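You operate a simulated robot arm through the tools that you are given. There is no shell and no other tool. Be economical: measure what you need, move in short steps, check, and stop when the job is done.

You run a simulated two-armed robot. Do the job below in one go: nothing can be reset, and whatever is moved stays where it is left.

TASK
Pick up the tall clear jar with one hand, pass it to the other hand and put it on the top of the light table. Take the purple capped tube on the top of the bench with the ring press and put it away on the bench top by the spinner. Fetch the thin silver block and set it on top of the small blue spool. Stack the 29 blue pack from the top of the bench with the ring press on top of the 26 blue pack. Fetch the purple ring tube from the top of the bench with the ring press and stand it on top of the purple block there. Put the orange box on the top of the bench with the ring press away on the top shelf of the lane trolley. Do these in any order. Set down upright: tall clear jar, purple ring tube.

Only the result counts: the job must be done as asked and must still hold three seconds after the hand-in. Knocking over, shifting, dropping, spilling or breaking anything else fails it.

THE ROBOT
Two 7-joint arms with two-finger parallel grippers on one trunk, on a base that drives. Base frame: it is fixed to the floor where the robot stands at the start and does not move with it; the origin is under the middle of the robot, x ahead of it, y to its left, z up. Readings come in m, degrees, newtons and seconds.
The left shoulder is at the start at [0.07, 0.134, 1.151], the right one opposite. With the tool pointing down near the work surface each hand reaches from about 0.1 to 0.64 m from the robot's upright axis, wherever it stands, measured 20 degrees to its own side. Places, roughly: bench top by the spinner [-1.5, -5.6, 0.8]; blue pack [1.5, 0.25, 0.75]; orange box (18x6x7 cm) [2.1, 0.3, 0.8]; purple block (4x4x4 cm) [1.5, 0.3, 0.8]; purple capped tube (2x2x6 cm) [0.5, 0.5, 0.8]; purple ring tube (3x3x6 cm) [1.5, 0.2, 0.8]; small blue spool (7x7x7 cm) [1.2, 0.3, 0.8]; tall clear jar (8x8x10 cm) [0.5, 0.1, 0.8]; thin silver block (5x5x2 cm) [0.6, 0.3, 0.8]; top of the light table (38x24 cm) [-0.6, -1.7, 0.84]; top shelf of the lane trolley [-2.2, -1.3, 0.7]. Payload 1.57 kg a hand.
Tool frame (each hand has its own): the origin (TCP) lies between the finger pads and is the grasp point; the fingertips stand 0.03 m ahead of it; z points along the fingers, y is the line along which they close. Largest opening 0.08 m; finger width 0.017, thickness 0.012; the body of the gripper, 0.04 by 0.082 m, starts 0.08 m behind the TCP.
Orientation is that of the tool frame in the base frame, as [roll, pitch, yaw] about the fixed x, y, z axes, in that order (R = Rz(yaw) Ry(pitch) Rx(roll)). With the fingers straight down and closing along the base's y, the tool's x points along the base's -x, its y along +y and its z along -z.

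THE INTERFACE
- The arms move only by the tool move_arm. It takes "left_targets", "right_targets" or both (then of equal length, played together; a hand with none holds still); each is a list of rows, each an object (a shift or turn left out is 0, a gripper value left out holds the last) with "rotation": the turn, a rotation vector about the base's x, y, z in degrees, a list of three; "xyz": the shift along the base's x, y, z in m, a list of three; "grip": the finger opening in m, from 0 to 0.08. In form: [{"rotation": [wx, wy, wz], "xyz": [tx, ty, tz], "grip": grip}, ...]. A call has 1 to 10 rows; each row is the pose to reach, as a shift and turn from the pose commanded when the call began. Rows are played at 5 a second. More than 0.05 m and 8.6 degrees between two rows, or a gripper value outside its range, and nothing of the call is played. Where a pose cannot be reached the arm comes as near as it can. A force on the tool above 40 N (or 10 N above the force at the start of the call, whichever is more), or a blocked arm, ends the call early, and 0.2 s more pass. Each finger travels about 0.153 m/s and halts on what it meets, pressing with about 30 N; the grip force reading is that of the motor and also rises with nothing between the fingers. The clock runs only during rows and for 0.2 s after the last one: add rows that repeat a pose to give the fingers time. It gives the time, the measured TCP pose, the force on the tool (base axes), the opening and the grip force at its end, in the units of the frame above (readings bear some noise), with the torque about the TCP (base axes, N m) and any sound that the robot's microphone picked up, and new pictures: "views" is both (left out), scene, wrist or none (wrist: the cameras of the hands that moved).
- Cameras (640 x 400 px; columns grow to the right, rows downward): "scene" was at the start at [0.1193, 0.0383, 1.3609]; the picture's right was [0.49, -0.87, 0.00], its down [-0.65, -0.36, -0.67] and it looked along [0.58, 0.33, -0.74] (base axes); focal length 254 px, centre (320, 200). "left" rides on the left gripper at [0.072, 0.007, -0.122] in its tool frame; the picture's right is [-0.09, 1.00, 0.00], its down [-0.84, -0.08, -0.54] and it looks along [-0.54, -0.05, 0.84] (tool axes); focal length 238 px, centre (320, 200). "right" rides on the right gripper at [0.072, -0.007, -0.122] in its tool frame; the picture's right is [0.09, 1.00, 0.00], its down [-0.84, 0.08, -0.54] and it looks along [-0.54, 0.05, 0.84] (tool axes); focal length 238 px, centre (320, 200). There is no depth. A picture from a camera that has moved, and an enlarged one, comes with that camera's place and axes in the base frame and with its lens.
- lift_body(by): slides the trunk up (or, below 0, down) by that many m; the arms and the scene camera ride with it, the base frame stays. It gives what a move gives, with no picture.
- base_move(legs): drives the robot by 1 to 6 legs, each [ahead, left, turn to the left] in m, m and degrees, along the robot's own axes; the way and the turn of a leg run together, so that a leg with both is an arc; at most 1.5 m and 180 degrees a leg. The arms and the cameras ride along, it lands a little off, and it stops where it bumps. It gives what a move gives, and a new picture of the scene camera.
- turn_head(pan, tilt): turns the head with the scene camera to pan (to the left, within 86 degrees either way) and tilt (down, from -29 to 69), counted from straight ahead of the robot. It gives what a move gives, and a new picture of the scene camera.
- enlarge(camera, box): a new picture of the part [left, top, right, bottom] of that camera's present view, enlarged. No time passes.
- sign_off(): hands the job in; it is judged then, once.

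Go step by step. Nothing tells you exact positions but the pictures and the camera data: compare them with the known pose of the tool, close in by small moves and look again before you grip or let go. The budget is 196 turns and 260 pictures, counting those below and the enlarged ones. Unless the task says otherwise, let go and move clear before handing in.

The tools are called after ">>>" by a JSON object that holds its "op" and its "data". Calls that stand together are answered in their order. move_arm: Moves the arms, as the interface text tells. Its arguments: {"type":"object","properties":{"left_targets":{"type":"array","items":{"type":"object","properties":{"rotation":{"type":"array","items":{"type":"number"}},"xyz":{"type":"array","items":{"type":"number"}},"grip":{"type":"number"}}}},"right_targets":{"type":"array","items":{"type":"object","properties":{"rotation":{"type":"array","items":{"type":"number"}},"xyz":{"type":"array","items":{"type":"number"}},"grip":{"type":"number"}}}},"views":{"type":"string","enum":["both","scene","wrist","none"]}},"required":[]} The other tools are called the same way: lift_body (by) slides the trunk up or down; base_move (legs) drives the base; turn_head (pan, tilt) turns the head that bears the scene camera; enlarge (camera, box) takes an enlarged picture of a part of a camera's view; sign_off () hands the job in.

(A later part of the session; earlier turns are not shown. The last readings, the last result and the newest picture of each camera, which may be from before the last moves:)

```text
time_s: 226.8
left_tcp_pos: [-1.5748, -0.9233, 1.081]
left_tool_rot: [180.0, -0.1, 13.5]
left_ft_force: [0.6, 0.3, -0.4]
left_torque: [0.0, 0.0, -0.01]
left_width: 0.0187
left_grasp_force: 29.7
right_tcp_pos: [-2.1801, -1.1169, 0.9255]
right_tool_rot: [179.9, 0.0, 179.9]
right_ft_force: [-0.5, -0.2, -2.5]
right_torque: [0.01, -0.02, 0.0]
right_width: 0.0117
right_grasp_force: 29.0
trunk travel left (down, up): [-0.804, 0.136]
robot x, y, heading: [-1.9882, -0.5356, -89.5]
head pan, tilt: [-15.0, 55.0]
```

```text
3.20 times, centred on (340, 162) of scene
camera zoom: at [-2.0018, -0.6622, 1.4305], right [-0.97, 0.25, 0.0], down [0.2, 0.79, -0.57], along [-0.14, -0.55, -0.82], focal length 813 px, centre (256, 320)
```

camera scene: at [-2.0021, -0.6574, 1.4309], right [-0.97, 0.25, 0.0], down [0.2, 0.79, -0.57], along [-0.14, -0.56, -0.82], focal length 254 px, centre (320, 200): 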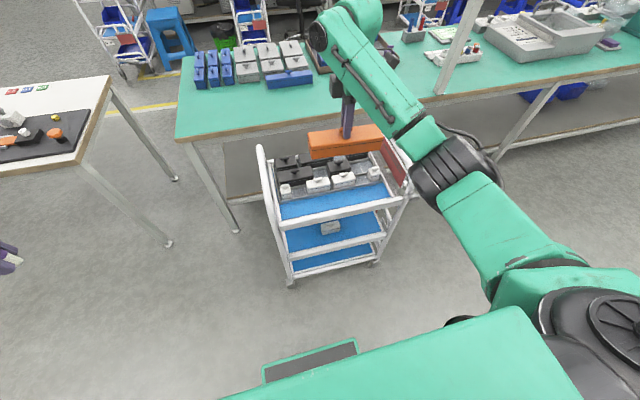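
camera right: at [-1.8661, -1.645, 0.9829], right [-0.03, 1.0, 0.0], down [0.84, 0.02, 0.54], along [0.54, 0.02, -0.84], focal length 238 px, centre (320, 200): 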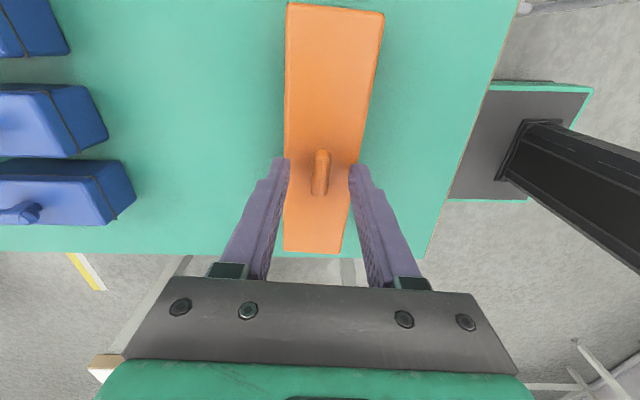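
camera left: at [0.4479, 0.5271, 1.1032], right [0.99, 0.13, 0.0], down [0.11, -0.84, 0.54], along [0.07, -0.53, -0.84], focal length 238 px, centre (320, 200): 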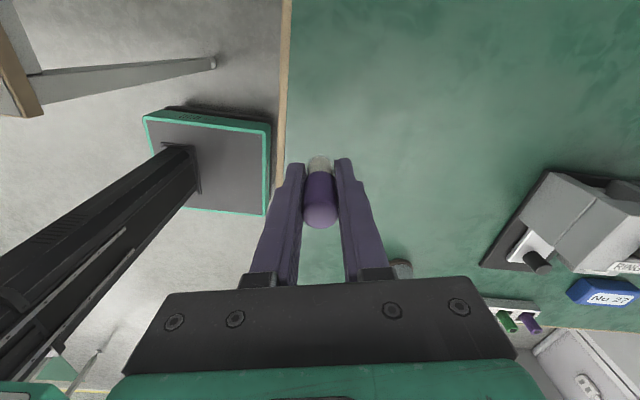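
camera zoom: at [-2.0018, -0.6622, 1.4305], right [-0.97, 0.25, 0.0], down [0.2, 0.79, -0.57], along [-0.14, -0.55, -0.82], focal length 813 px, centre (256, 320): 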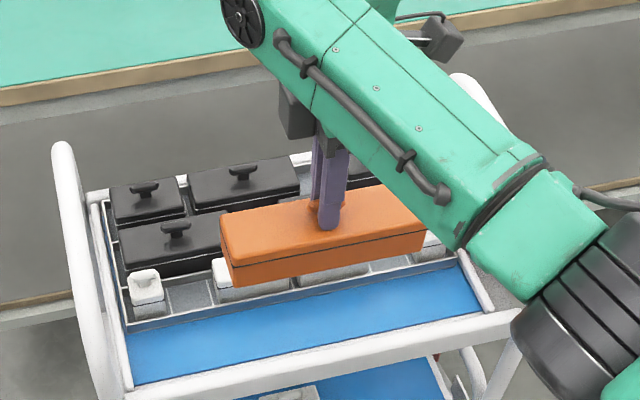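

>>> {"op": "move_arm", "data": {"right_targets": [{"xyz": [0, -0.002, -0.03]}, {"xyz": [0, -0.002, -0.06]}, {"xyz": [0, -0.002, -0.09]}, {"xyz": [0, -0.002, -0.11]}], "views": "wrist"}}

>>> {"op": "enlarge", "data": {"camera": "scene", "box": [240, 100, 440, 225]}}

```text
time_s: 227.8
left_tcp_pos: [-1.5757, -0.9226, 1.08]
left_tool_rot: [179.9, -0.3, 13.4]
left_ft_force: [-0.3, 0.1, -0.2]
left_torque: [0.03, 0.04, -0.04]
left_width: 0.0186
left_grasp_force: 30.2
right_tcp_pos: [-2.1829, -1.1161, 0.8153]
right_tool_rot: [179.9, 0.0, 179.9]
right_ft_force: [0.1, 0.3, -3.0]
right_torque: [0.02, 0.05, -0.01]
right_width: 0.0116
right_grasp_force: 28.8
trunk travel left (down, up): [-0.804, 0.136]
robot x, y, heading: [-1.9841, -0.5406, -89.6]
head pan, tilt: [-15.0, 55.0]
camera right: at [-2.2531, -1.1209, 0.9374], right [-0.09, 1.0, 0.0], down [0.84, 0.08, 0.54], along [0.54, 0.05, -0.84], focal length 238 px, centre (320, 200)
```

right: 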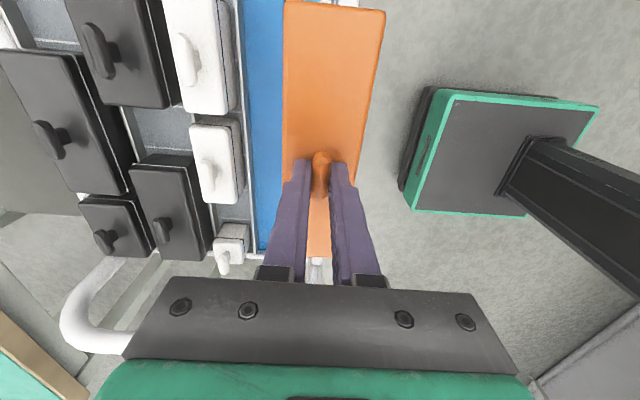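

```text
3.20 times, centred on (340, 162) of scene
camera zoom: at [-2.0013, -0.6612, 1.4305], right [-0.97, 0.25, 0.0], down [0.2, 0.79, -0.57], along [-0.14, -0.55, -0.82], focal length 813 px, centre (256, 320)
```

zoom: 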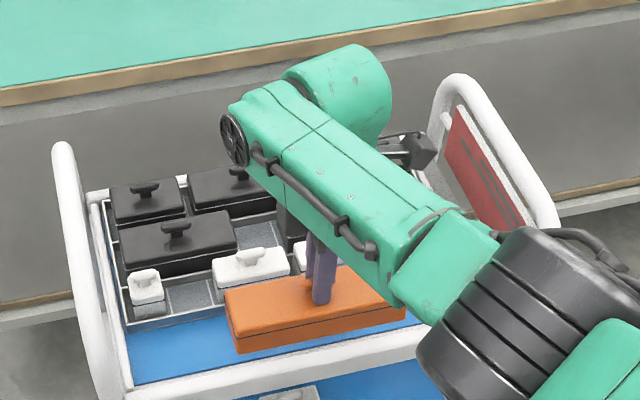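

Cross-checking the views, the shelf mat is lower (~0.66) and the free strip is y≈-1.195…-1.106. I shift forward ~3 cm and re-check.

>>> {"op": "base_move", "data": {"legs": [[0.033, 0, 0]]}}

>>> {"op": "enlarge", "data": {"camera": "right", "box": [160, 0, 480, 200]}}

>>> {"op": "enlarge", "data": {"camera": "scene", "box": [240, 100, 440, 225]}}

```text
time_s: 228.7
left_tcp_pos: [-1.5754, -0.949, 1.0829]
left_tool_rot: [179.6, -0.1, 13.5]
left_ft_force: [-0.1, -0.2, 0.0]
left_torque: [-0.05, -0.02, -0.01]
left_width: 0.0188
left_grasp_force: 30.0
right_tcp_pos: [-2.1813, -1.1441, 0.819]
right_tool_rot: [-179.8, -0.1, -180.0]
right_ft_force: [0.5, 0.5, -2.4]
right_torque: [-0.01, 0.02, 0.02]
right_width: 0.0113
right_grasp_force: 28.9
trunk travel left (down, up): [-0.804, 0.136]
robot x, y, heading: [-1.9822, -0.5695, -89.1]
head pan, tilt: [-15.0, 55.0]
camera scene: at [-2.0016, -0.6861, 1.4313], right [-0.97, 0.25, 0.0], down [0.2, 0.79, -0.58], along [-0.14, -0.56, -0.82], focal length 254 px, centre (320, 200)
```

scene: 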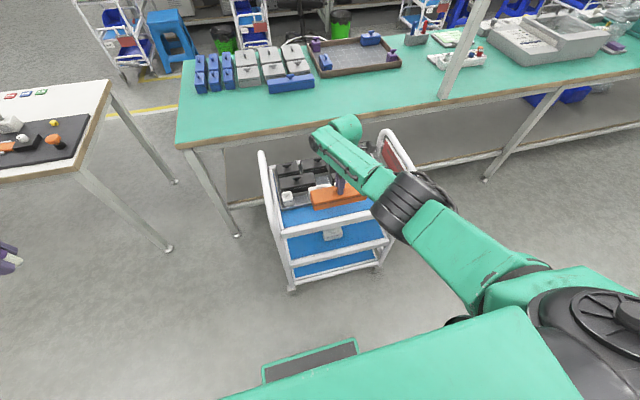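

```text
2.00 times, centred on (320, 100) of right
camera zoom: at [-2.2523, -1.1489, 0.9407], right [-0.09, 1.0, 0.0], down [0.84, 0.08, 0.54], along [0.54, 0.05, -0.84], focal length 477 px, centre (320, 400)
```

zoom: 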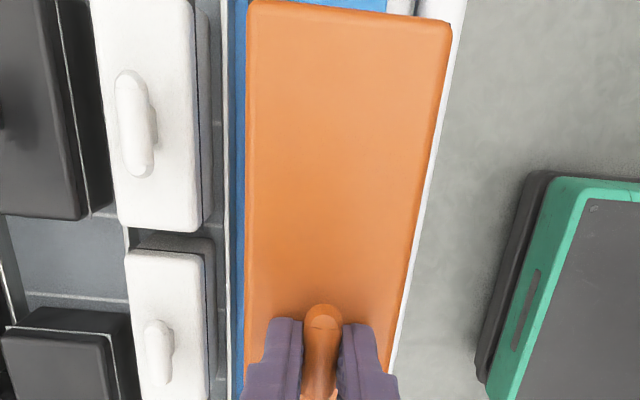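

```text
3.20 times, centred on (340, 162) of scene
camera zoom: at [-2.0016, -0.6861, 1.4313], right [-0.97, 0.25, 0.0], down [0.2, 0.79, -0.58], along [-0.14, -0.56, -0.82], focal length 813 px, centre (256, 320)
```

zoom: 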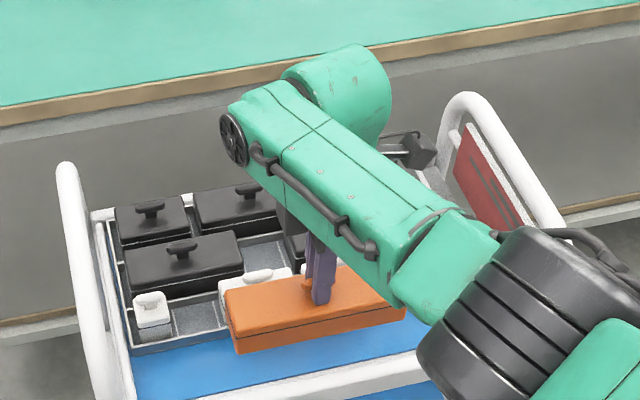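

>>> {"op": "move_arm", "data": {"right_targets": [{"xyz": [0, -0.007, 0]}, {"xyz": [0, -0.0145, 0]}, {"xyz": [0, -0.0145, -0.02]}], "views": "none"}}

>>> {"op": "enlarge", "data": {"camera": "right", "box": [160, 0, 480, 200]}}

```text
time_s: 229.5
left_tcp_pos: [-1.5741, -0.9569, 1.08]
left_tool_rot: [180.0, -0.2, 13.5]
left_ft_force: [-0.6, -0.3, -0.4]
left_torque: [0.05, 0.01, 0.02]
left_width: 0.019
left_grasp_force: 30.0
right_tcp_pos: [-2.1802, -1.1448, 0.8051]
right_tool_rot: [179.9, -0.1, -180.0]
right_ft_force: [0.5, -0.1, -3.1]
right_torque: [-0.01, 0.01, 0.02]
right_width: 0.0113
right_grasp_force: 28.8
right hand out of reach, approached as far as the arm can: row 1, 2, 3
trunk travel left (down, up): [-0.804, 0.136]
robot x, y, heading: [-1.9855, -0.57, -89.5]
head pan, tilt: [-15.0, 55.0]
```

```text
2.00 times, centred on (320, 100) of right
camera zoom: at [-2.2506, -1.1507, 0.9274], right [-0.09, 1.0, 0.0], down [0.84, 0.08, 0.54], along [0.54, 0.05, -0.84], focal length 477 px, centre (320, 400)
```

zoom: 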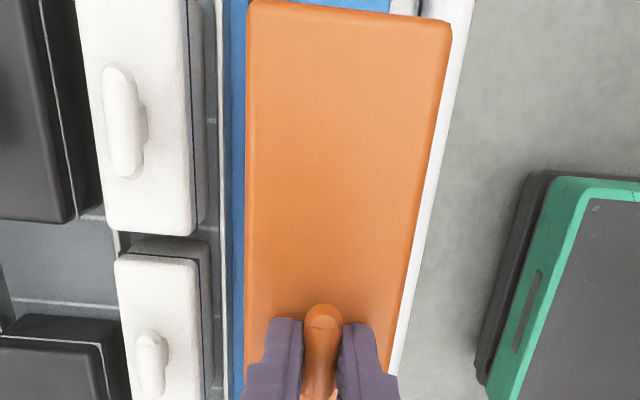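

>>> {"op": "base_move", "data": {"legs": [[0.014, 0, 0]]}}

>>> {"op": "lift_body", "data": {"by": -0.03}}

>>> {"op": "enlarge", "data": {"camera": "right", "box": [160, 0, 480, 200]}}

```text
time_s: 230.2
left_tcp_pos: [-1.5758, -0.9644, 1.0829]
left_tool_rot: [179.7, -0.2, 13.4]
left_ft_force: [-0.2, -0.3, 0.9]
left_torque: [-0.05, -0.01, 0.0]
left_width: 0.019
left_grasp_force: 29.8
right_tcp_pos: [-2.1791, -1.1565, 0.8083]
right_tool_rot: [-179.9, 0.0, 180.0]
right_ft_force: [0.2, 0.7, -2.1]
right_torque: [-0.03, 0.01, 0.0]
right_width: 0.0112
right_grasp_force: 29.0
trunk travel left (down, up): [-0.804, 0.136]
robot x, y, heading: [-1.9872, -0.5864, -89.4]
head pan, tilt: [-15.0, 55.0]
camera scene: at [-2.0013, -0.7029, 1.431], right [-0.97, 0.25, 0.0], down [0.2, 0.79, -0.58], along [-0.14, -0.56, -0.82], focal length 254 px, centre (320, 200)
```

scene: 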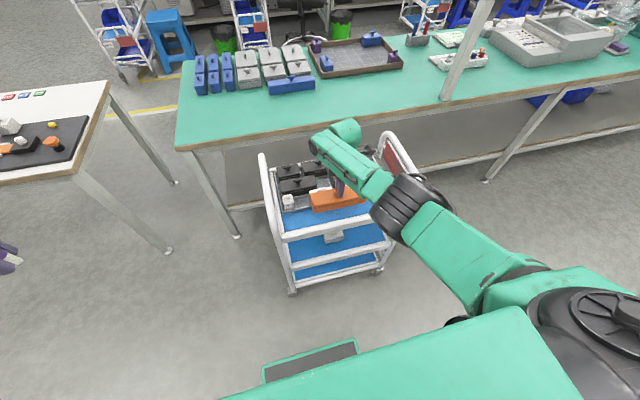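

```text
time_s: 231.0
left_tcp_pos: [-1.5737, -0.9687, 1.0511]
left_tool_rot: [179.9, -0.2, 13.5]
left_ft_force: [0.8, 0.0, 0.2]
left_torque: [0.01, -0.01, 0.0]
left_width: 0.0186
left_grasp_force: 30.2
right_tcp_pos: [-2.18, -1.1583, 0.7758]
right_tool_rot: [179.9, 0.0, -180.0]
right_ft_force: [-0.4, 0.1, -2.2]
right_torque: [0.0, 0.02, 0.03]
right_width: 0.0114
right_grasp_force: 29.2
trunk travel left (down, up): [-0.774, 0.166]
robot x, y, heading: [-1.9831, -0.5886, -89.3]
head pan, tilt: [-15.0, 55.0]
```

```text
2.00 times, centred on (320, 100) of right
camera zoom: at [-2.2505, -1.1639, 0.8981], right [-0.09, 1.0, 0.0], down [0.84, 0.08, 0.54], along [0.54, 0.05, -0.84], focal length 477 px, centre (320, 400)
```

zoom: 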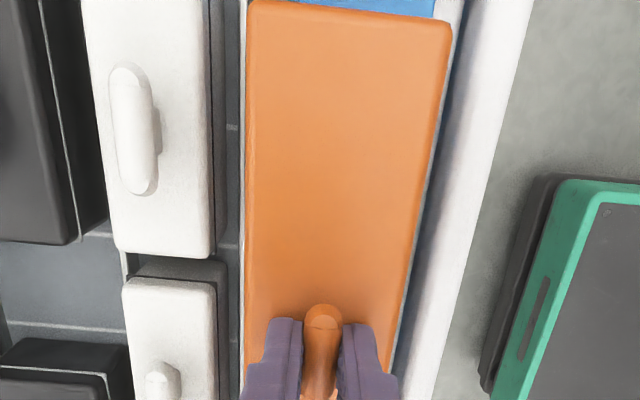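

>>> {"op": "move_arm", "data": {"right_targets": [{"xyz": [0, 0.005, 0]}], "views": "none"}}

>>> {"op": "lift_body", "data": {"by": -0.02}}

>>> {"op": "enlarge", "data": {"camera": "right", "box": [160, 0, 480, 200]}}

>>> {"op": "enlarge", "data": {"camera": "scene", "box": [250, 130, 410, 230]}}

```text
time_s: 231.4
left_tcp_pos: [-1.5755, -0.968, 1.052]
left_tool_rot: [179.9, -0.3, 13.4]
left_ft_force: [0.3, -1.0, -0.4]
left_torque: [-0.04, 0.02, -0.03]
left_width: 0.0189
left_grasp_force: 30.1
right_tcp_pos: [-2.1797, -1.1532, 0.776]
right_tool_rot: [180.0, 0.1, 180.0]
right_ft_force: [-0.2, 0.1, -2.8]
right_torque: [-0.02, 0.0, 0.01]
right_width: 0.0114
right_grasp_force: 29.3
trunk travel left (down, up): [-0.774, 0.166]
robot x, y, heading: [-1.9849, -0.5846, -89.4]
head pan, tilt: [-15.0, 55.0]
```

```text
time_s: 232.1
left_tcp_pos: [-1.5744, -0.9673, 1.0318]
left_tool_rot: [179.9, -0.2, 13.4]
left_ft_force: [-0.1, -0.2, -0.9]
left_torque: [0.01, -0.01, -0.04]
left_width: 0.0188
left_grasp_force: 30.4
right_tcp_pos: [-2.1797, -1.1535, 0.7554]
right_tool_rot: [179.9, 0.0, -180.0]
right_ft_force: [0.1, 0.0, -1.8]
right_torque: [-0.02, 0.0, 0.03]
right_width: 0.0112
right_grasp_force: 29.3
trunk travel left (down, up): [-0.754, 0.186]
robot x, y, heading: [-1.9847, -0.5879, -89.3]
head pan, tilt: [-15.0, 55.0]
```

```text
2.00 times, centred on (320, 100) of right
camera zoom: at [-2.2506, -1.1589, 0.878], right [-0.09, 1.0, 0.0], down [0.84, 0.08, 0.54], along [0.54, 0.05, -0.84], focal length 477 px, centre (320, 400)
```

zoom: 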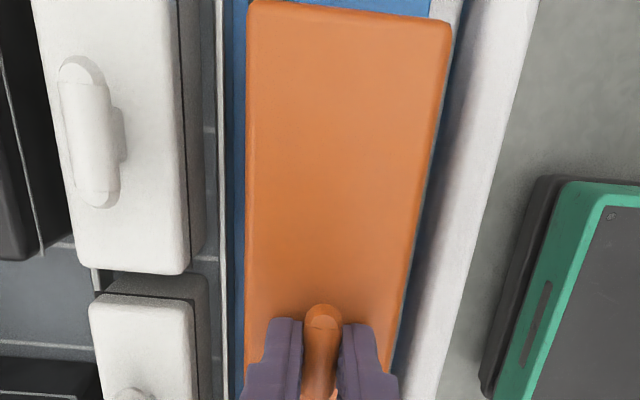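

```text
4.00 times, centred on (330, 180) of scene
camera zoom: at [-2.0013, -0.707, 1.3805], right [-0.97, 0.25, 0.0], down [0.2, 0.79, -0.57], along [-0.14, -0.56, -0.82], focal length 1016 px, centre (280, 280)
```

zoom: 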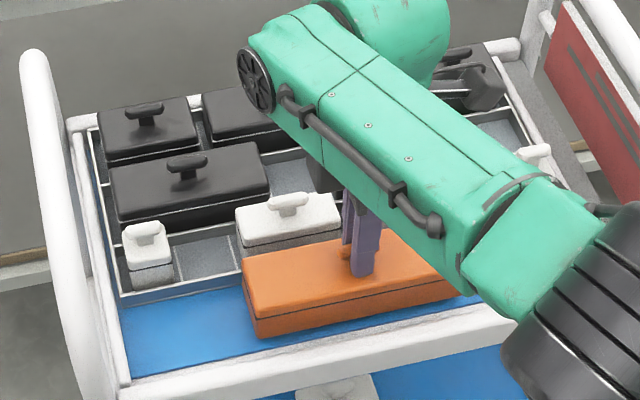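

>>> {"op": "lift_body", "data": {"by": -0.01}}

>>> {"op": "lift_body", "data": {"by": -0.005}}

>>> {"op": "lift_body", "data": {"by": -0.004}}

```text
time_s: 232.6
left_tcp_pos: [-1.5733, -0.9685, 1.0218]
left_tool_rot: [179.9, -0.3, 13.5]
left_ft_force: [-0.4, -0.5, 0.1]
left_torque: [-0.03, 0.01, 0.01]
left_width: 0.0189
left_grasp_force: 29.4
right_tcp_pos: [-2.1801, -1.1531, 0.746]
right_tool_rot: [180.0, 0.0, 180.0]
right_ft_force: [-0.8, -0.2, -2.4]
right_torque: [-0.06, -0.02, 0.0]
right_width: 0.0113
right_grasp_force: 29.3
trunk travel left (down, up): [-0.744, 0.196]
robot x, y, heading: [-1.981, -0.587, -89.2]
head pan, tilt: [-15.0, 55.0]
```

```text
time_s: 233.2
left_tcp_pos: [-1.5736, -0.9655, 1.0176]
left_tool_rot: [179.6, -0.2, 13.5]
left_ft_force: [0.0, -0.7, -0.1]
left_torque: [-0.01, -0.01, -0.01]
left_width: 0.0191
left_grasp_force: 30.2
right_tcp_pos: [-2.1794, -1.152, 0.7456]
right_tool_rot: [-179.6, -0.2, 180.0]
right_ft_force: [-3.8, -1.3, 19.9]
right_torque: [-0.1, -0.28, -0.01]
right_width: 0.0113
right_grasp_force: 29.1
trunk travel left (down, up): [-0.739, 0.201]
robot x, y, heading: [-1.9864, -0.5884, -89.7]
head pan, tilt: [-15.0, 55.0]
```

```text
time_s: 233.7
left_tcp_pos: [-1.5735, -0.9659, 1.0133]
left_tool_rot: [179.7, -0.2, 13.5]
left_ft_force: [-0.6, -0.2, -0.3]
left_torque: [0.0, -0.02, 0.0]
left_width: 0.0186
left_grasp_force: 30.2
right_tcp_pos: [-2.1802, -1.1569, 0.7441]
right_tool_rot: [-179.2, -0.1, -180.0]
right_ft_force: [-0.2, 6.8, 20.0]
right_torque: [0.4, -0.34, 0.05]
right_width: 0.0115
right_grasp_force: 29.2
trunk travel left (down, up): [-0.736, 0.204]
robot x, y, heading: [-1.9861, -0.5866, -89.6]
head pan, tilt: [-15.0, 55.0]
stopped: the force on the tool passed its limit at 42 N (the readings are from after the stop); the commanded pose is now the measured one
```

>>> {"op": "lift_body", "data": {"by": 0.002}}

>>> {"op": "enlarge", "data": {"camera": "scene", "box": [250, 130, 410, 230]}}

```text
time_s: 234.2
left_tcp_pos: [-1.5743, -0.9664, 1.0151]
left_tool_rot: [179.8, -0.2, 13.6]
left_ft_force: [-0.1, -0.2, -0.3]
left_torque: [-0.01, 0.0, -0.03]
left_width: 0.0186
left_grasp_force: 29.9
right_tcp_pos: [-2.1801, -1.156, 0.7448]
right_tool_rot: [-179.3, -0.1, 180.0]
right_ft_force: [0.5, -1.4, 12.2]
right_torque: [0.12, 0.12, 0.08]
right_width: 0.0115
right_grasp_force: 29.0
trunk travel left (down, up): [-0.738, 0.202]
robot x, y, heading: [-1.9847, -0.5838, -89.3]
head pan, tilt: [-15.0, 55.0]
```

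```text
4.00 times, centred on (330, 180) of scene
camera zoom: at [-2.0002, -0.7045, 1.3646], right [-0.97, 0.25, 0.0], down [0.2, 0.79, -0.57], along [-0.14, -0.56, -0.82], focal length 1016 px, centre (280, 280)
```

zoom: 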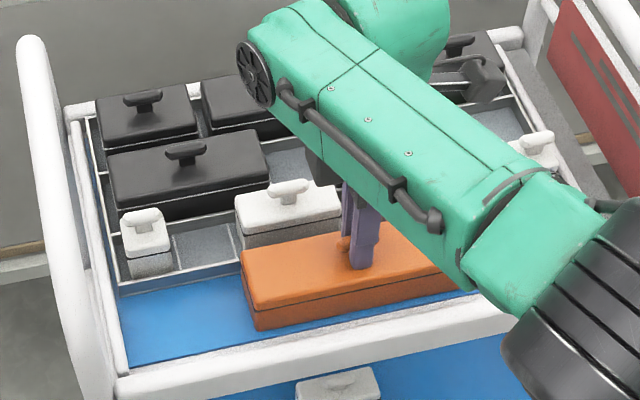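

Box rests on the shelf mat. Release handle gently and rise.

>>> {"op": "move_arm", "data": {"right_targets": [{"grip": 0.02}, {"grip": 0.035}, {"grip": 0.035}], "views": "none"}}

>>> {"op": "lift_body", "data": {"by": 0.16}}

>>> {"op": "base_move", "data": {"legs": [[-0.3, 0, 0]]}}

>>> {"op": "enlarge", "data": {"camera": "scene", "box": [240, 90, 440, 215]}}

```text
time_s: 235.0
left_tcp_pos: [-1.5739, -0.966, 1.0153]
left_tool_rot: [179.8, -0.1, 13.5]
left_ft_force: [0.0, 0.7, -0.3]
left_torque: [-0.01, -0.02, 0.05]
left_width: 0.0186
left_grasp_force: 30.1
right_tcp_pos: [-2.1788, -1.155, 0.7446]
right_tool_rot: [-179.4, -0.1, 180.0]
right_ft_force: [0.2, -4.7, 15.8]
right_torque: [0.19, 0.01, 0.02]
right_width: 0.031
right_grasp_force: 0.0
trunk travel left (down, up): [-0.738, 0.202]
robot x, y, heading: [-1.9846, -0.584, -89.5]
head pan, tilt: [-15.0, 55.0]
```

```text
time_s: 236.8
left_tcp_pos: [-1.5742, -0.9695, 1.1739]
left_tool_rot: [179.9, -0.1, 13.5]
left_ft_force: [-0.2, -0.2, 0.3]
left_torque: [0.02, 0.0, -0.01]
left_width: 0.019
left_grasp_force: 30.1
right_tcp_pos: [-2.1803, -1.1564, 0.9037]
right_tool_rot: [-179.5, -0.1, -179.9]
right_ft_force: [-0.2, 0.9, 0.1]
right_torque: [0.02, 0.04, 0.03]
right_width: 0.0348
right_grasp_force: 0.0
trunk travel left (down, up): [-0.898, 0.042]
robot x, y, heading: [-1.9837, -0.5836, -89.3]
head pan, tilt: [-15.0, 55.0]
```

```text
time_s: 238.8
left_tcp_pos: [-1.5794, -0.6764, 1.1734]
left_tool_rot: [180.0, -0.3, 13.3]
left_ft_force: [-0.1, 0.3, 0.4]
left_torque: [0.01, 0.04, 0.0]
left_width: 0.0186
left_grasp_force: 29.9
right_tcp_pos: [-2.1855, -0.8621, 0.9019]
right_tool_rot: [-179.6, -0.2, 179.7]
right_ft_force: [0.2, 0.6, -0.9]
right_torque: [0.0, 0.02, 0.02]
right_width: 0.035
right_grasp_force: 0.0
trunk travel left (down, up): [-0.898, 0.042]
robot x, y, heading: [-1.9855, -0.29, -89.7]
head pan, tilt: [-15.0, 55.0]
camera scene: at [-2.004, -0.4134, 1.5241], right [-0.97, 0.25, 0.0], down [0.21, 0.79, -0.57], along [-0.15, -0.55, -0.82], focal length 254 px, centre (320, 200)
```

scene: 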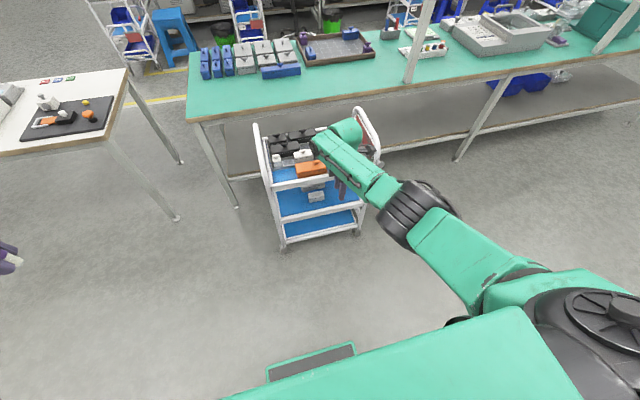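

```text
3.20 times, centred on (340, 152) of scene
camera zoom: at [-2.004, -0.4134, 1.5241], right [-0.97, 0.25, 0.0], down [0.21, 0.79, -0.57], along [-0.15, -0.55, -0.82], focal length 813 px, centre (256, 352)
```

zoom: 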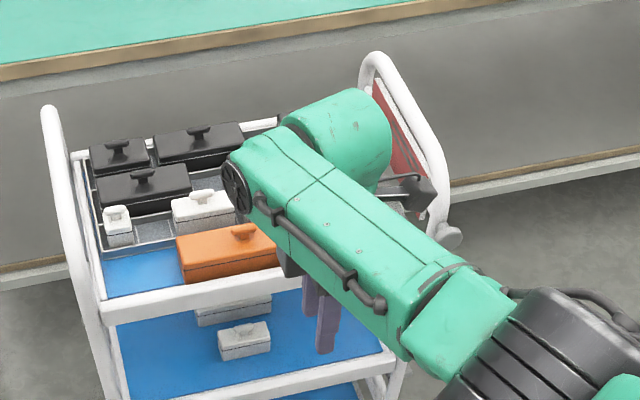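

Box delivered. Now to the spinner bench: go around the light-table bench via its far (+x) end.

>>> {"op": "base_move", "data": {"legs": [[0, 0.9, 0], [0.22, 0, 0], [0, 1.0, 0], [0, 1.0, 0], [1.2, 0, 0], [1.0, 0, 0]]}}

>>> {"op": "turn_head", "data": {"pan": -35, "tilt": 20}}

```text
time_s: 265.0
left_tcp_pos: [1.3008, -3.1142, 1.1743]
left_tool_rot: [179.9, -0.2, 11.1]
left_ft_force: [0.0, -0.2, -0.6]
left_torque: [0.0, 0.0, 0.02]
left_width: 0.0185
left_grasp_force: 30.5
right_tcp_pos: [0.6885, -3.2773, 0.9035]
right_tool_rot: [-179.4, -0.1, 177.6]
right_ft_force: [-0.6, -0.1, -0.3]
right_torque: [0.0, -0.01, -0.02]
right_width: 0.0349
right_grasp_force: 0.1
trunk travel left (down, up): [-0.898, 0.042]
robot x, y, heading: [0.9042, -2.7179, -92.2]
head pan, tilt: [-15.0, 55.0]
camera scene: at [0.8854, -2.8345, 1.5245], right [-0.96, 0.29, 0.0], down [0.24, 0.78, -0.57], along [-0.17, -0.55, -0.82], focal length 254 px, centre (320, 200)
```

scene: 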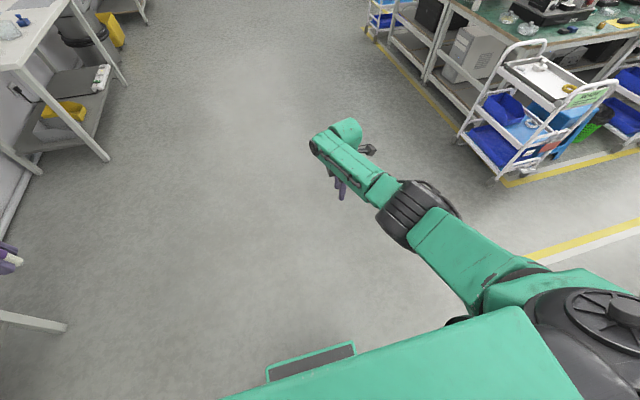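

```text
time_s: 266.0
left_tcp_pos: [1.3006, -3.1145, 1.1734]
left_tool_rot: [179.8, -0.2, 11.1]
left_ft_force: [-0.4, 0.1, -0.2]
left_torque: [-0.01, 0.02, -0.04]
left_width: 0.0185
left_grasp_force: 30.2
right_tcp_pos: [0.6882, -3.2777, 0.9033]
right_tool_rot: [-179.5, -0.2, 177.6]
right_ft_force: [-0.1, -0.6, -1.2]
right_torque: [0.01, 0.02, 0.01]
right_width: 0.035
right_grasp_force: 0.1
trunk travel left (down, up): [-0.898, 0.042]
robot x, y, heading: [0.9039, -2.7193, -91.9]
head pan, tilt: [-35.0, 20.0]
camera scene: at [0.8506, -2.841, 1.5764], right [-0.8, 0.6, 0.0], down [0.2, 0.27, -0.94], along [-0.56, -0.75, -0.34], focal length 254 px, centre (320, 200)
```

scene: 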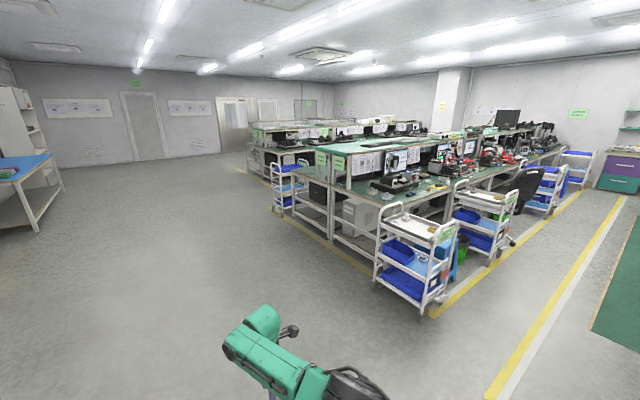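

>>> {"op": "enlarge", "data": {"camera": "scene", "box": [250, 100, 570, 300]}}

```text
2.00 times, centred on (410, 200) of scene
camera zoom: at [0.8506, -2.841, 1.5764], right [-0.8, 0.6, 0.0], down [0.2, 0.27, -0.94], along [-0.56, -0.75, -0.34], focal length 508 px, centre (140, 200)
```

zoom: 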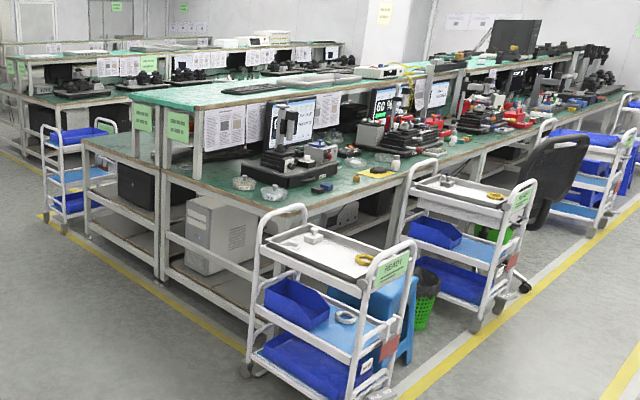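

>>> {"op": "base_move", "data": {"legs": [[1.3, 0, 2], [1.4, 0, 0]]}}

>>> {"op": "turn_head", "data": {"pan": -80, "tilt": 25}}

```text
time_s: 279.1
left_tcp_pos: [1.2989, -5.8027, 1.1756]
left_tool_rot: [179.8, -0.2, 13.1]
left_ft_force: [-0.3, -0.2, -0.1]
left_torque: [0.0, -0.05, 0.0]
left_width: 0.0187
left_grasp_force: 29.7
right_tcp_pos: [0.6911, -5.987, 0.9039]
right_tool_rot: [-179.4, -0.1, 179.5]
right_ft_force: [0.7, 0.1, -0.2]
right_torque: [0.0, -0.03, -0.02]
right_width: 0.035
right_grasp_force: 0.1
trunk travel left (down, up): [-0.898, 0.042]
robot x, y, heading: [0.8898, -5.4187, -89.9]
head pan, tilt: [-35.0, 20.0]
camera scene: at [0.8393, -5.5445, 1.5765], right [-0.82, 0.57, 0.0], down [0.2, 0.28, -0.94], along [-0.54, -0.77, -0.34], focal length 254 px, centre (320, 200)
```

scene: 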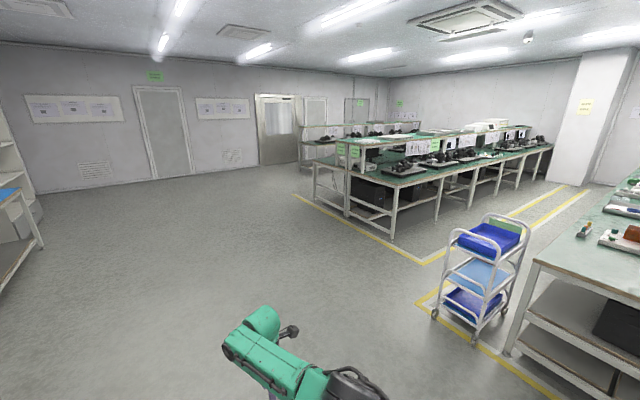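

```text
time_s: 280.2
left_tcp_pos: [1.2974, -5.8046, 1.1748]
left_tool_rot: [179.9, -0.2, 13.0]
left_ft_force: [0.5, 0.2, -0.8]
left_torque: [0.0, -0.01, -0.06]
left_width: 0.0188
left_grasp_force: 29.6
right_tcp_pos: [0.6918, -5.9864, 0.9032]
right_tool_rot: [-179.5, -0.1, 179.5]
right_ft_force: [-0.5, -0.1, -0.5]
right_torque: [0.01, -0.02, 0.02]
right_width: 0.0351
right_grasp_force: 0.0
trunk travel left (down, up): [-0.898, 0.042]
robot x, y, heading: [0.8941, -5.4191, -89.8]
head pan, tilt: [-80.0, 25.0]
camera scene: at [0.8019, -5.485, 1.5684], right [-0.18, 0.98, 0.0], down [0.42, 0.07, -0.91], along [-0.89, -0.16, -0.42], focal length 254 px, centre (320, 200)
```

scene: 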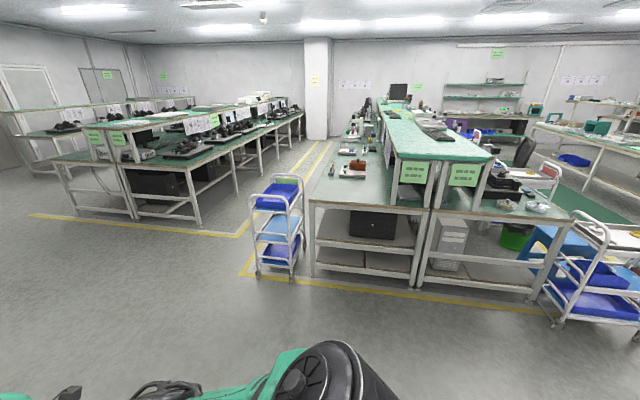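

>>> {"op": "enlarge", "data": {"camera": "scene", "box": [280, 110, 440, 210]}}

```text
4.00 times, centred on (360, 160) of scene
camera zoom: at [0.8019, -5.485, 1.5684], right [-0.18, 0.98, 0.0], down [0.42, 0.07, -0.91], along [-0.89, -0.16, -0.42], focal length 1016 px, centre (160, 360)
```

zoom: 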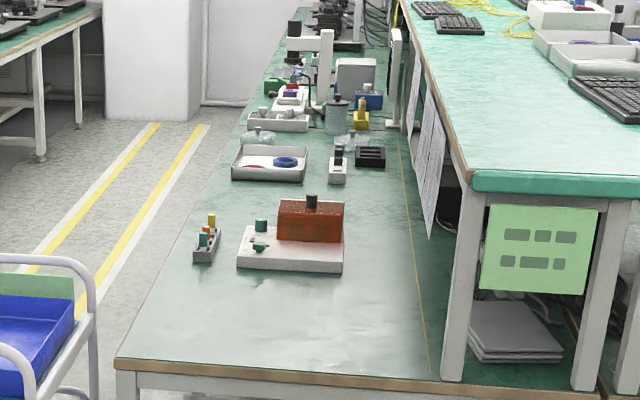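

The spinner bench is the one whose free end faces me (end at x≈-0.89, y -5.86…-5.30). I retract the right arm and bring the left hand forward before approaching its end.

>>> {"op": "move_arm", "data": {"right_targets": [{"xyz": [-0.015, 0.04, 0.005]}, {"xyz": [-0.03, 0.08, 0.01]}, {"xyz": [-0.045, 0.12, 0.015]}, {"xyz": [-0.06, 0.16, 0.02]}, {"xyz": [-0.075, 0.2, 0.03]}, {"xyz": [-0.09, 0.24, 0.04]}, {"xyz": [-0.1, 0.28, 0.05]}, {"xyz": [-0.1, 0.32, 0.06]}], "left_targets": [{"xyz": [-0.025, -0.014, -0.01]}, {"xyz": [-0.05, -0.028, -0.02]}, {"xyz": [-0.075, -0.042, -0.03]}, {"xyz": [-0.1, -0.056, -0.04]}, {"xyz": [-0.125, -0.07, -0.05]}, {"xyz": [-0.15, -0.084, -0.06]}, {"xyz": [-0.175, -0.098, -0.07]}, {"xyz": [-0.2, -0.112, -0.08]}], "views": "none"}}

>>> {"op": "base_move", "data": {"legs": [[0, 0, -90], [0.9, 0, 0]]}}

>>> {"op": "turn_head", "data": {"pan": 0, "tilt": 45}}

```text
time_s: 282.0
left_tcp_pos: [1.098, -5.9146, 1.0962]
left_tool_rot: [179.7, -0.2, 13.1]
left_ft_force: [-0.6, -0.3, 0.0]
left_torque: [-0.04, 0.0, 0.01]
left_width: 0.019
left_grasp_force: 30.4
right_tcp_pos: [0.588, -5.6699, 0.964]
right_tool_rot: [-178.7, -0.7, 179.7]
right_ft_force: [0.2, 0.3, 0.2]
right_torque: [-0.01, -0.01, 0.02]
right_width: 0.035
right_grasp_force: 0.1
right hand out of reach, approached as far as the arm can: row 8
trunk travel left (down, up): [-0.898, 0.042]
robot x, y, heading: [0.8951, -5.4236, -89.7]
head pan, tilt: [-80.0, 25.0]
```

```text
time_s: 290.6
left_tcp_pos: [-0.4999, -5.6257, 1.0937]
left_tool_rot: [179.7, -0.2, -77.1]
left_ft_force: [0.4, -0.7, -0.1]
left_torque: [0.03, 0.0, -0.04]
left_width: 0.0188
left_grasp_force: 30.3
right_tcp_pos: [-0.2555, -5.1162, 0.962]
right_tool_rot: [-178.7, -0.7, 89.3]
right_ft_force: [0.4, 0.6, -0.1]
right_torque: [0.01, -0.02, -0.03]
right_width: 0.0352
right_grasp_force: 0.1
trunk travel left (down, up): [-0.898, 0.042]
robot x, y, heading: [-0.0029, -5.4215, -179.8]
head pan, tilt: [-80.0, 25.0]
camera scene: at [-0.0694, -5.3302, 1.5684], right [0.98, 0.17, 0.0], down [0.07, -0.42, -0.91], along [-0.16, 0.89, -0.42], focal length 254 px, centre (320, 200)
```

scene: 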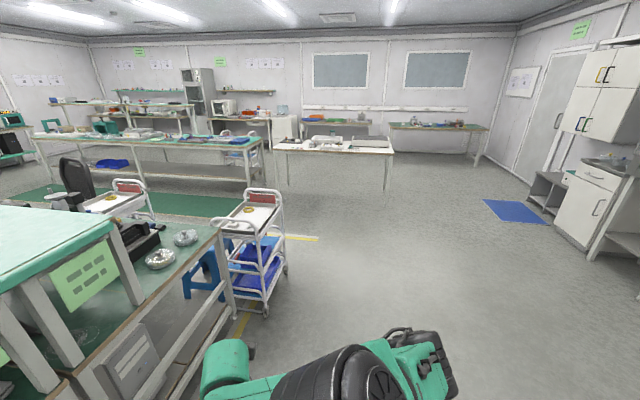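

```text
time_s: 292.1
left_tcp_pos: [-0.5017, -5.626, 1.0942]
left_tool_rot: [179.8, -0.3, -77.0]
left_ft_force: [-0.9, -0.3, 0.7]
left_torque: [-0.02, 0.0, -0.01]
left_width: 0.0189
left_grasp_force: 30.4
right_tcp_pos: [-0.2573, -5.1151, 0.9629]
right_tool_rot: [-178.8, -0.8, 89.6]
right_ft_force: [-0.3, -0.1, -0.9]
right_torque: [-0.03, 0.03, -0.03]
right_width: 0.0349
right_grasp_force: 0.0
trunk travel left (down, up): [-0.898, 0.042]
robot x, y, heading: [-0.0048, -5.4229, -180.0]
head pan, tilt: [0.0, 45.0]
camera scene: at [-0.1357, -5.421, 1.5378], right [0.0, 1.0, 0.0], down [0.71, 0.0, -0.71], along [-0.71, 0.0, -0.71], focal length 254 px, centre (320, 200)
```

scene: 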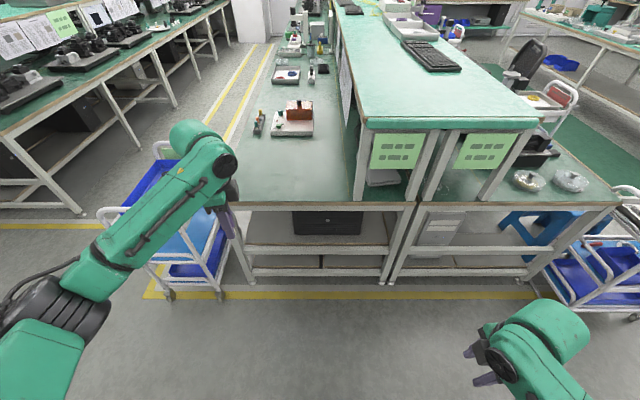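

>>> {"op": "base_move", "data": {"legs": [[0, 0, -20], [0.38, 0.17, 0]]}}

```text
time_s: 295.7
left_tcp_pos: [-0.9514, -5.4777, 1.0951]
left_tool_rot: [179.8, -0.3, -97.0]
left_ft_force: [0.2, 0.2, -1.0]
left_torque: [0.02, 0.02, 0.0]
left_width: 0.0189
left_grasp_force: 30.0
right_tcp_pos: [-0.5481, -5.0807, 0.963]
right_tool_rot: [-178.9, -0.6, 69.6]
right_ft_force: [0.2, -0.9, -0.1]
right_torque: [-0.03, 0.01, 0.01]
right_width: 0.0349
right_grasp_force: 0.1
trunk travel left (down, up): [-0.898, 0.042]
robot x, y, heading: [-0.4093, -5.4551, 160.0]
head pan, tilt: [0.0, 45.0]
camera scene: at [-0.5371, -5.4092, 1.538], right [0.34, 0.94, 0.0], down [0.66, -0.24, -0.71], along [-0.67, 0.24, -0.71], focal length 254 px, centre (320, 200)
```

scene: 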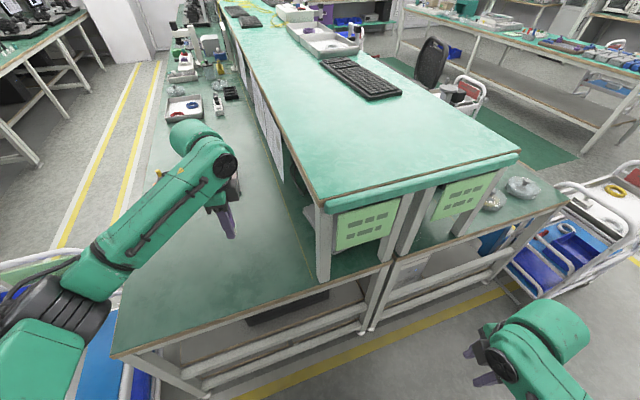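

>>> {"op": "base_move", "data": {"legs": [[0.12, 0.05, 0]]}}

>>> {"op": "move_arm", "data": {"left_targets": [{"xyz": [0, 0, -0.04]}, {"xyz": [0, 0, -0.08]}, {"xyz": [0, 0, -0.12]}, {"xyz": [0, 0, -0.16]}], "views": "both"}}

```text
time_s: 297.0
left_tcp_pos: [-1.0801, -5.4822, 1.0968]
left_tool_rot: [179.7, -0.2, -97.0]
left_ft_force: [0.4, 0.5, 0.2]
left_torque: [-0.03, 0.0, -0.02]
left_width: 0.0187
left_grasp_force: 30.3
right_tcp_pos: [-0.6759, -5.0856, 0.9639]
right_tool_rot: [-178.8, -0.6, 69.4]
right_ft_force: [0.5, -0.1, -0.4]
right_torque: [-0.02, 0.02, 0.01]
right_width: 0.0352
right_grasp_force: 0.0
trunk travel left (down, up): [-0.898, 0.042]
robot x, y, heading: [-0.5454, -5.4578, 160.0]
head pan, tilt: [0.0, 45.0]
camera scene: at [-0.665, -5.4148, 1.5381], right [0.34, 0.94, 0.0], down [0.66, -0.24, -0.71], along [-0.67, 0.24, -0.71], focal length 254 px, centre (320, 200)
```

scene: 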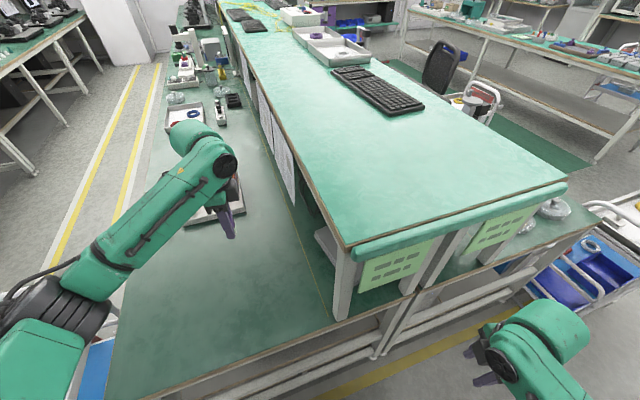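

```text
time_s: 298.0
left_tcp_pos: [-1.0829, -5.4826, 0.9356]
left_tool_rot: [179.8, -0.2, -97.1]
left_ft_force: [0.4, 0.3, 0.5]
left_torque: [-0.01, -0.01, -0.01]
left_width: 0.019
left_grasp_force: 29.9
right_tcp_pos: [-0.6781, -5.0854, 0.9635]
right_tool_rot: [-178.9, -0.9, 69.5]
right_ft_force: [0.2, 0.3, 0.1]
right_torque: [-0.02, -0.03, -0.02]
right_width: 0.035
right_grasp_force: 0.1
trunk travel left (down, up): [-0.898, 0.042]
robot x, y, heading: [-0.5446, -5.4571, 160.0]
head pan, tilt: [0.0, 45.0]
camera scene: at [-0.6686, -5.4146, 1.5378], right [0.34, 0.94, 0.0], down [0.67, -0.24, -0.71], along [-0.66, 0.24, -0.71], focal length 254 px, centre (320, 200)
camera left: at [-1.099, -5.552, 1.0568], right [-0.98, 0.21, 0.0], down [0.18, 0.82, 0.54], along [0.11, 0.53, -0.84], focal length 238 px, centre (320, 200)
```

scene: 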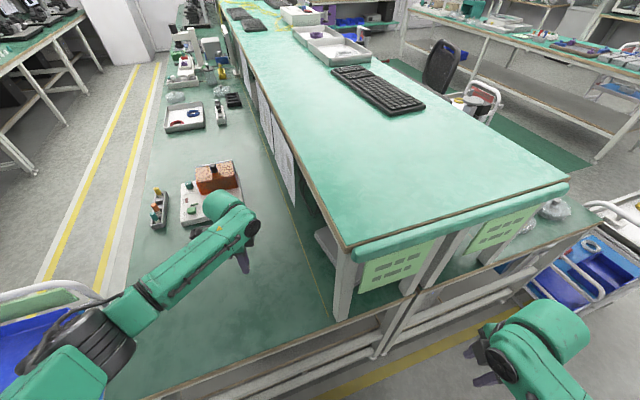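
left: 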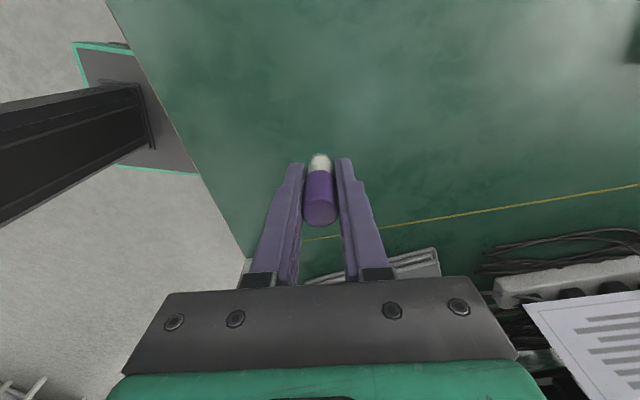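

>>> {"op": "move_arm", "data": {"left_targets": [{"xyz": [0, 0, -0.04]}, {"xyz": [0, 0, -0.08]}, {"xyz": [0, 0, -0.1]}], "views": "scene"}}

>>> {"op": "move_arm", "data": {"left_targets": [{"xyz": [0, 0, -0.005]}, {"xyz": [0, 0, -0.01]}], "views": "none"}}

```text
time_s: 298.8
left_tcp_pos: [-1.0827, -5.4844, 0.8351]
left_tool_rot: [179.7, -0.2, -97.0]
left_ft_force: [0.0, -0.1, 0.2]
left_torque: [0.02, 0.0, -0.04]
left_width: 0.0189
left_grasp_force: 30.4
right_tcp_pos: [-0.6775, -5.0867, 0.9633]
right_tool_rot: [-178.9, -0.8, 69.4]
right_ft_force: [1.0, 0.0, -0.5]
right_torque: [0.02, 0.01, -0.01]
right_width: 0.0351
right_grasp_force: 0.1
trunk travel left (down, up): [-0.898, 0.042]
robot x, y, heading: [-0.5455, -5.4596, 159.9]
head pan, tilt: [0.0, 45.0]
camera scene: at [-0.6681, -5.4147, 1.5378], right [0.34, 0.94, 0.0], down [0.67, -0.24, -0.71], along [-0.67, 0.24, -0.71], focal length 254 px, centre (320, 200)
```

scene: 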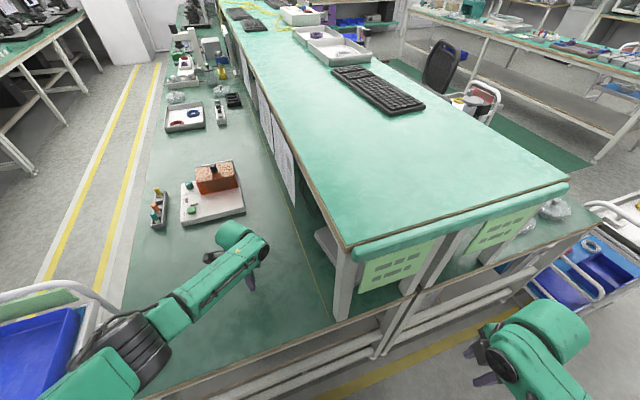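

```text
time_s: 299.4
left_tcp_pos: [-1.0829, -5.4837, 0.8251]
left_tool_rot: [179.7, -0.1, -97.0]
left_ft_force: [-0.1, 0.6, 0.0]
left_torque: [0.01, 0.01, 0.03]
left_width: 0.0187
left_grasp_force: 30.4
right_tcp_pos: [-0.6789, -5.087, 0.962]
right_tool_rot: [-178.9, -0.7, 69.6]
right_ft_force: [0.3, -0.6, -0.5]
right_torque: [0.03, 0.02, 0.0]
right_width: 0.0352
right_grasp_force: 0.0
trunk travel left (down, up): [-0.898, 0.042]
robot x, y, heading: [-0.5464, -5.4588, 160.1]
head pan, tilt: [0.0, 45.0]
```

>>> {"op": "move_arm", "data": {"left_targets": [{"xyz": [0, 0, -0.003]}, {"xyz": [0, 0, -0.006]}], "views": "none"}}

>>> {"op": "move_arm", "data": {"left_targets": [{"xyz": [0, 0, -0.003]}], "views": "none"}}

>>> {"op": "move_arm", "data": {"left_targets": [{"xyz": [0, 0, -0.003]}], "views": "none"}}

```text
time_s: 300.0
left_tcp_pos: [-1.0834, -5.4832, 0.8182]
left_tool_rot: [179.9, -0.3, -97.0]
left_ft_force: [-0.4, 0.3, 0.3]
left_torque: [0.0, 0.01, -0.01]
left_width: 0.0186
left_grasp_force: 29.6
right_tcp_pos: [-0.678, -5.0866, 0.9636]
right_tool_rot: [-178.9, -0.7, 69.5]
right_ft_force: [0.3, 1.0, 0.3]
right_torque: [-0.01, 0.02, 0.0]
right_width: 0.035
right_grasp_force: 0.1
trunk travel left (down, up): [-0.898, 0.042]
robot x, y, heading: [-0.5443, -5.4564, 160.0]
head pan, tilt: [0.0, 45.0]
```

```text
time_s: 300.4
left_tcp_pos: [-1.0826, -5.483, 0.8152]
left_tool_rot: [179.9, -0.2, -97.0]
left_ft_force: [0.3, -0.3, -0.8]
left_torque: [-0.04, -0.02, 0.0]
left_width: 0.0188
left_grasp_force: 30.2
right_tcp_pos: [-0.6776, -5.087, 0.9639]
right_tool_rot: [-178.9, -0.7, 69.4]
right_ft_force: [0.4, 0.4, 0.4]
right_torque: [0.01, 0.01, 0.01]
right_width: 0.0351
right_grasp_force: 0.1
trunk travel left (down, up): [-0.898, 0.042]
robot x, y, heading: [-0.5445, -5.4632, 160.2]
head pan, tilt: [0.0, 45.0]
```

```text
time_s: 300.8
left_tcp_pos: [-1.0838, -5.484, 0.8119]
left_tool_rot: [179.7, -0.2, -97.0]
left_ft_force: [0.0, 0.9, -0.1]
left_torque: [-0.01, 0.01, -0.02]
left_width: 0.0189
left_grasp_force: 29.9
right_tcp_pos: [-0.6772, -5.0869, 0.9628]
right_tool_rot: [-178.9, -0.7, 69.5]
right_ft_force: [0.5, -0.7, -0.5]
right_torque: [0.02, -0.03, 0.0]
right_width: 0.0352
right_grasp_force: 0.0
trunk travel left (down, up): [-0.898, 0.042]
robot x, y, heading: [-0.5494, -5.4575, 160.3]
head pan, tilt: [0.0, 45.0]
```

>>> {"op": "enlarge", "data": {"camera": "left", "box": [240, 120, 400, 220]}}

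>>> {"op": "move_arm", "data": {"left_targets": [{"xyz": [0, 0, -0.003]}, {"xyz": [0, 0, -0.006]}], "views": "none"}}

>>> {"op": "move_arm", "data": {"left_targets": [{"xyz": [0, 0, -0.003]}], "views": "none"}}

```text
4.00 times, centred on (320, 170) of left
camera zoom: at [-1.0982, -5.5543, 0.9347], right [-0.98, 0.21, 0.0], down [0.18, 0.82, 0.54], along [0.11, 0.53, -0.84], focal length 953 px, centre (320, 320)
```

zoom: 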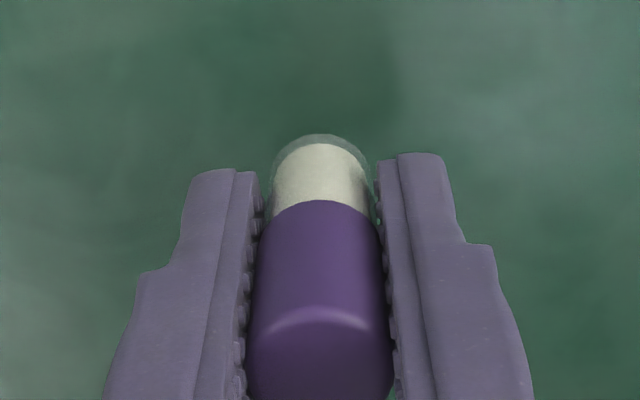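

```text
time_s: 301.4
left_tcp_pos: [-1.0824, -5.4841, 0.8067]
left_tool_rot: [179.8, -0.1, -97.0]
left_ft_force: [0.3, 1.2, -0.2]
left_torque: [0.02, 0.04, -0.02]
left_width: 0.0188
left_grasp_force: 30.4
right_tcp_pos: [-0.6783, -5.0851, 0.9634]
right_tool_rot: [-179.0, -0.8, 69.5]
right_ft_force: [-0.3, 1.1, -0.2]
right_torque: [-0.01, 0.02, 0.04]
right_width: 0.0349
right_grasp_force: 0.0
trunk travel left (down, up): [-0.898, 0.042]
robot x, y, heading: [-0.5461, -5.4588, 159.9]
head pan, tilt: [0.0, 45.0]
```

```text
time_s: 301.8
left_tcp_pos: [-1.084, -5.4853, 0.8041]
left_tool_rot: [179.8, -0.2, -97.0]
left_ft_force: [-0.8, 0.4, -0.4]
left_torque: [-0.02, -0.01, 0.0]
left_width: 0.0188
left_grasp_force: 29.8
right_tcp_pos: [-0.6778, -5.0871, 0.9635]
right_tool_rot: [-178.9, -0.8, 69.5]
right_ft_force: [-0.1, 0.7, 0.1]
right_torque: [0.04, -0.02, 0.04]
right_width: 0.0351
right_grasp_force: 0.0
trunk travel left (down, up): [-0.898, 0.042]
robot x, y, heading: [-0.5451, -5.4564, 159.9]
head pan, tilt: [0.0, 45.0]
```

>>> {"op": "move_arm", "data": {"left_targets": [{"xyz": [0, 0, -0.004]}], "views": "none"}}

>>> {"op": "move_arm", "data": {"left_targets": [{"xyz": [0, 0, -0.003]}], "views": "none"}}

>>> {"op": "move_arm", "data": {"left_targets": [{"xyz": [0, 0, -0.002]}], "views": "none"}}

```text
time_s: 302.2
left_tcp_pos: [-1.0832, -5.4837, 0.8004]
left_tool_rot: [179.9, -0.2, -97.0]
left_ft_force: [-0.3, -0.2, -0.4]
left_torque: [0.03, 0.02, -0.04]
left_width: 0.0189
left_grasp_force: 30.1
right_tcp_pos: [-0.6779, -5.0867, 0.9636]
right_tool_rot: [-178.8, -0.8, 69.5]
right_ft_force: [0.8, 0.0, -0.8]
right_torque: [0.03, 0.01, 0.05]
right_width: 0.0351
right_grasp_force: 0.1
trunk travel left (down, up): [-0.898, 0.042]
robot x, y, heading: [-0.5446, -5.4572, 160.2]
head pan, tilt: [0.0, 45.0]
```

```text
time_s: 302.6
left_tcp_pos: [-1.0823, -5.4843, 0.7973]
left_tool_rot: [179.8, -0.3, -97.0]
left_ft_force: [-0.6, -1.3, 0.6]
left_torque: [-0.01, -0.01, -0.02]
left_width: 0.0189
left_grasp_force: 30.4
right_tcp_pos: [-0.6766, -5.0863, 0.9642]
right_tool_rot: [-178.8, -0.7, 69.4]
right_ft_force: [0.1, -1.2, 0.5]
right_torque: [-0.02, 0.03, -0.01]
right_width: 0.0349
right_grasp_force: 0.0
trunk travel left (down, up): [-0.898, 0.042]
robot x, y, heading: [-0.547, -5.4577, 159.8]
head pan, tilt: [0.0, 45.0]
```

```text
time_s: 303.0
left_tcp_pos: [-1.0831, -5.4831, 0.7967]
left_tool_rot: [179.6, -0.1, -97.0]
left_ft_force: [-0.1, -2.6, 12.3]
left_torque: [-0.1, -0.01, 0.02]
left_width: 0.0191
left_grasp_force: 30.4
right_tcp_pos: [-0.6766, -5.0866, 0.9642]
right_tool_rot: [-178.8, -0.8, 69.5]
right_ft_force: [0.5, 0.0, 1.0]
right_torque: [-0.03, 0.0, 0.0]
right_width: 0.035
right_grasp_force: 0.1
trunk travel left (down, up): [-0.898, 0.042]
robot x, y, heading: [-0.5433, -5.4585, 160.1]
head pan, tilt: [0.0, 45.0]
```

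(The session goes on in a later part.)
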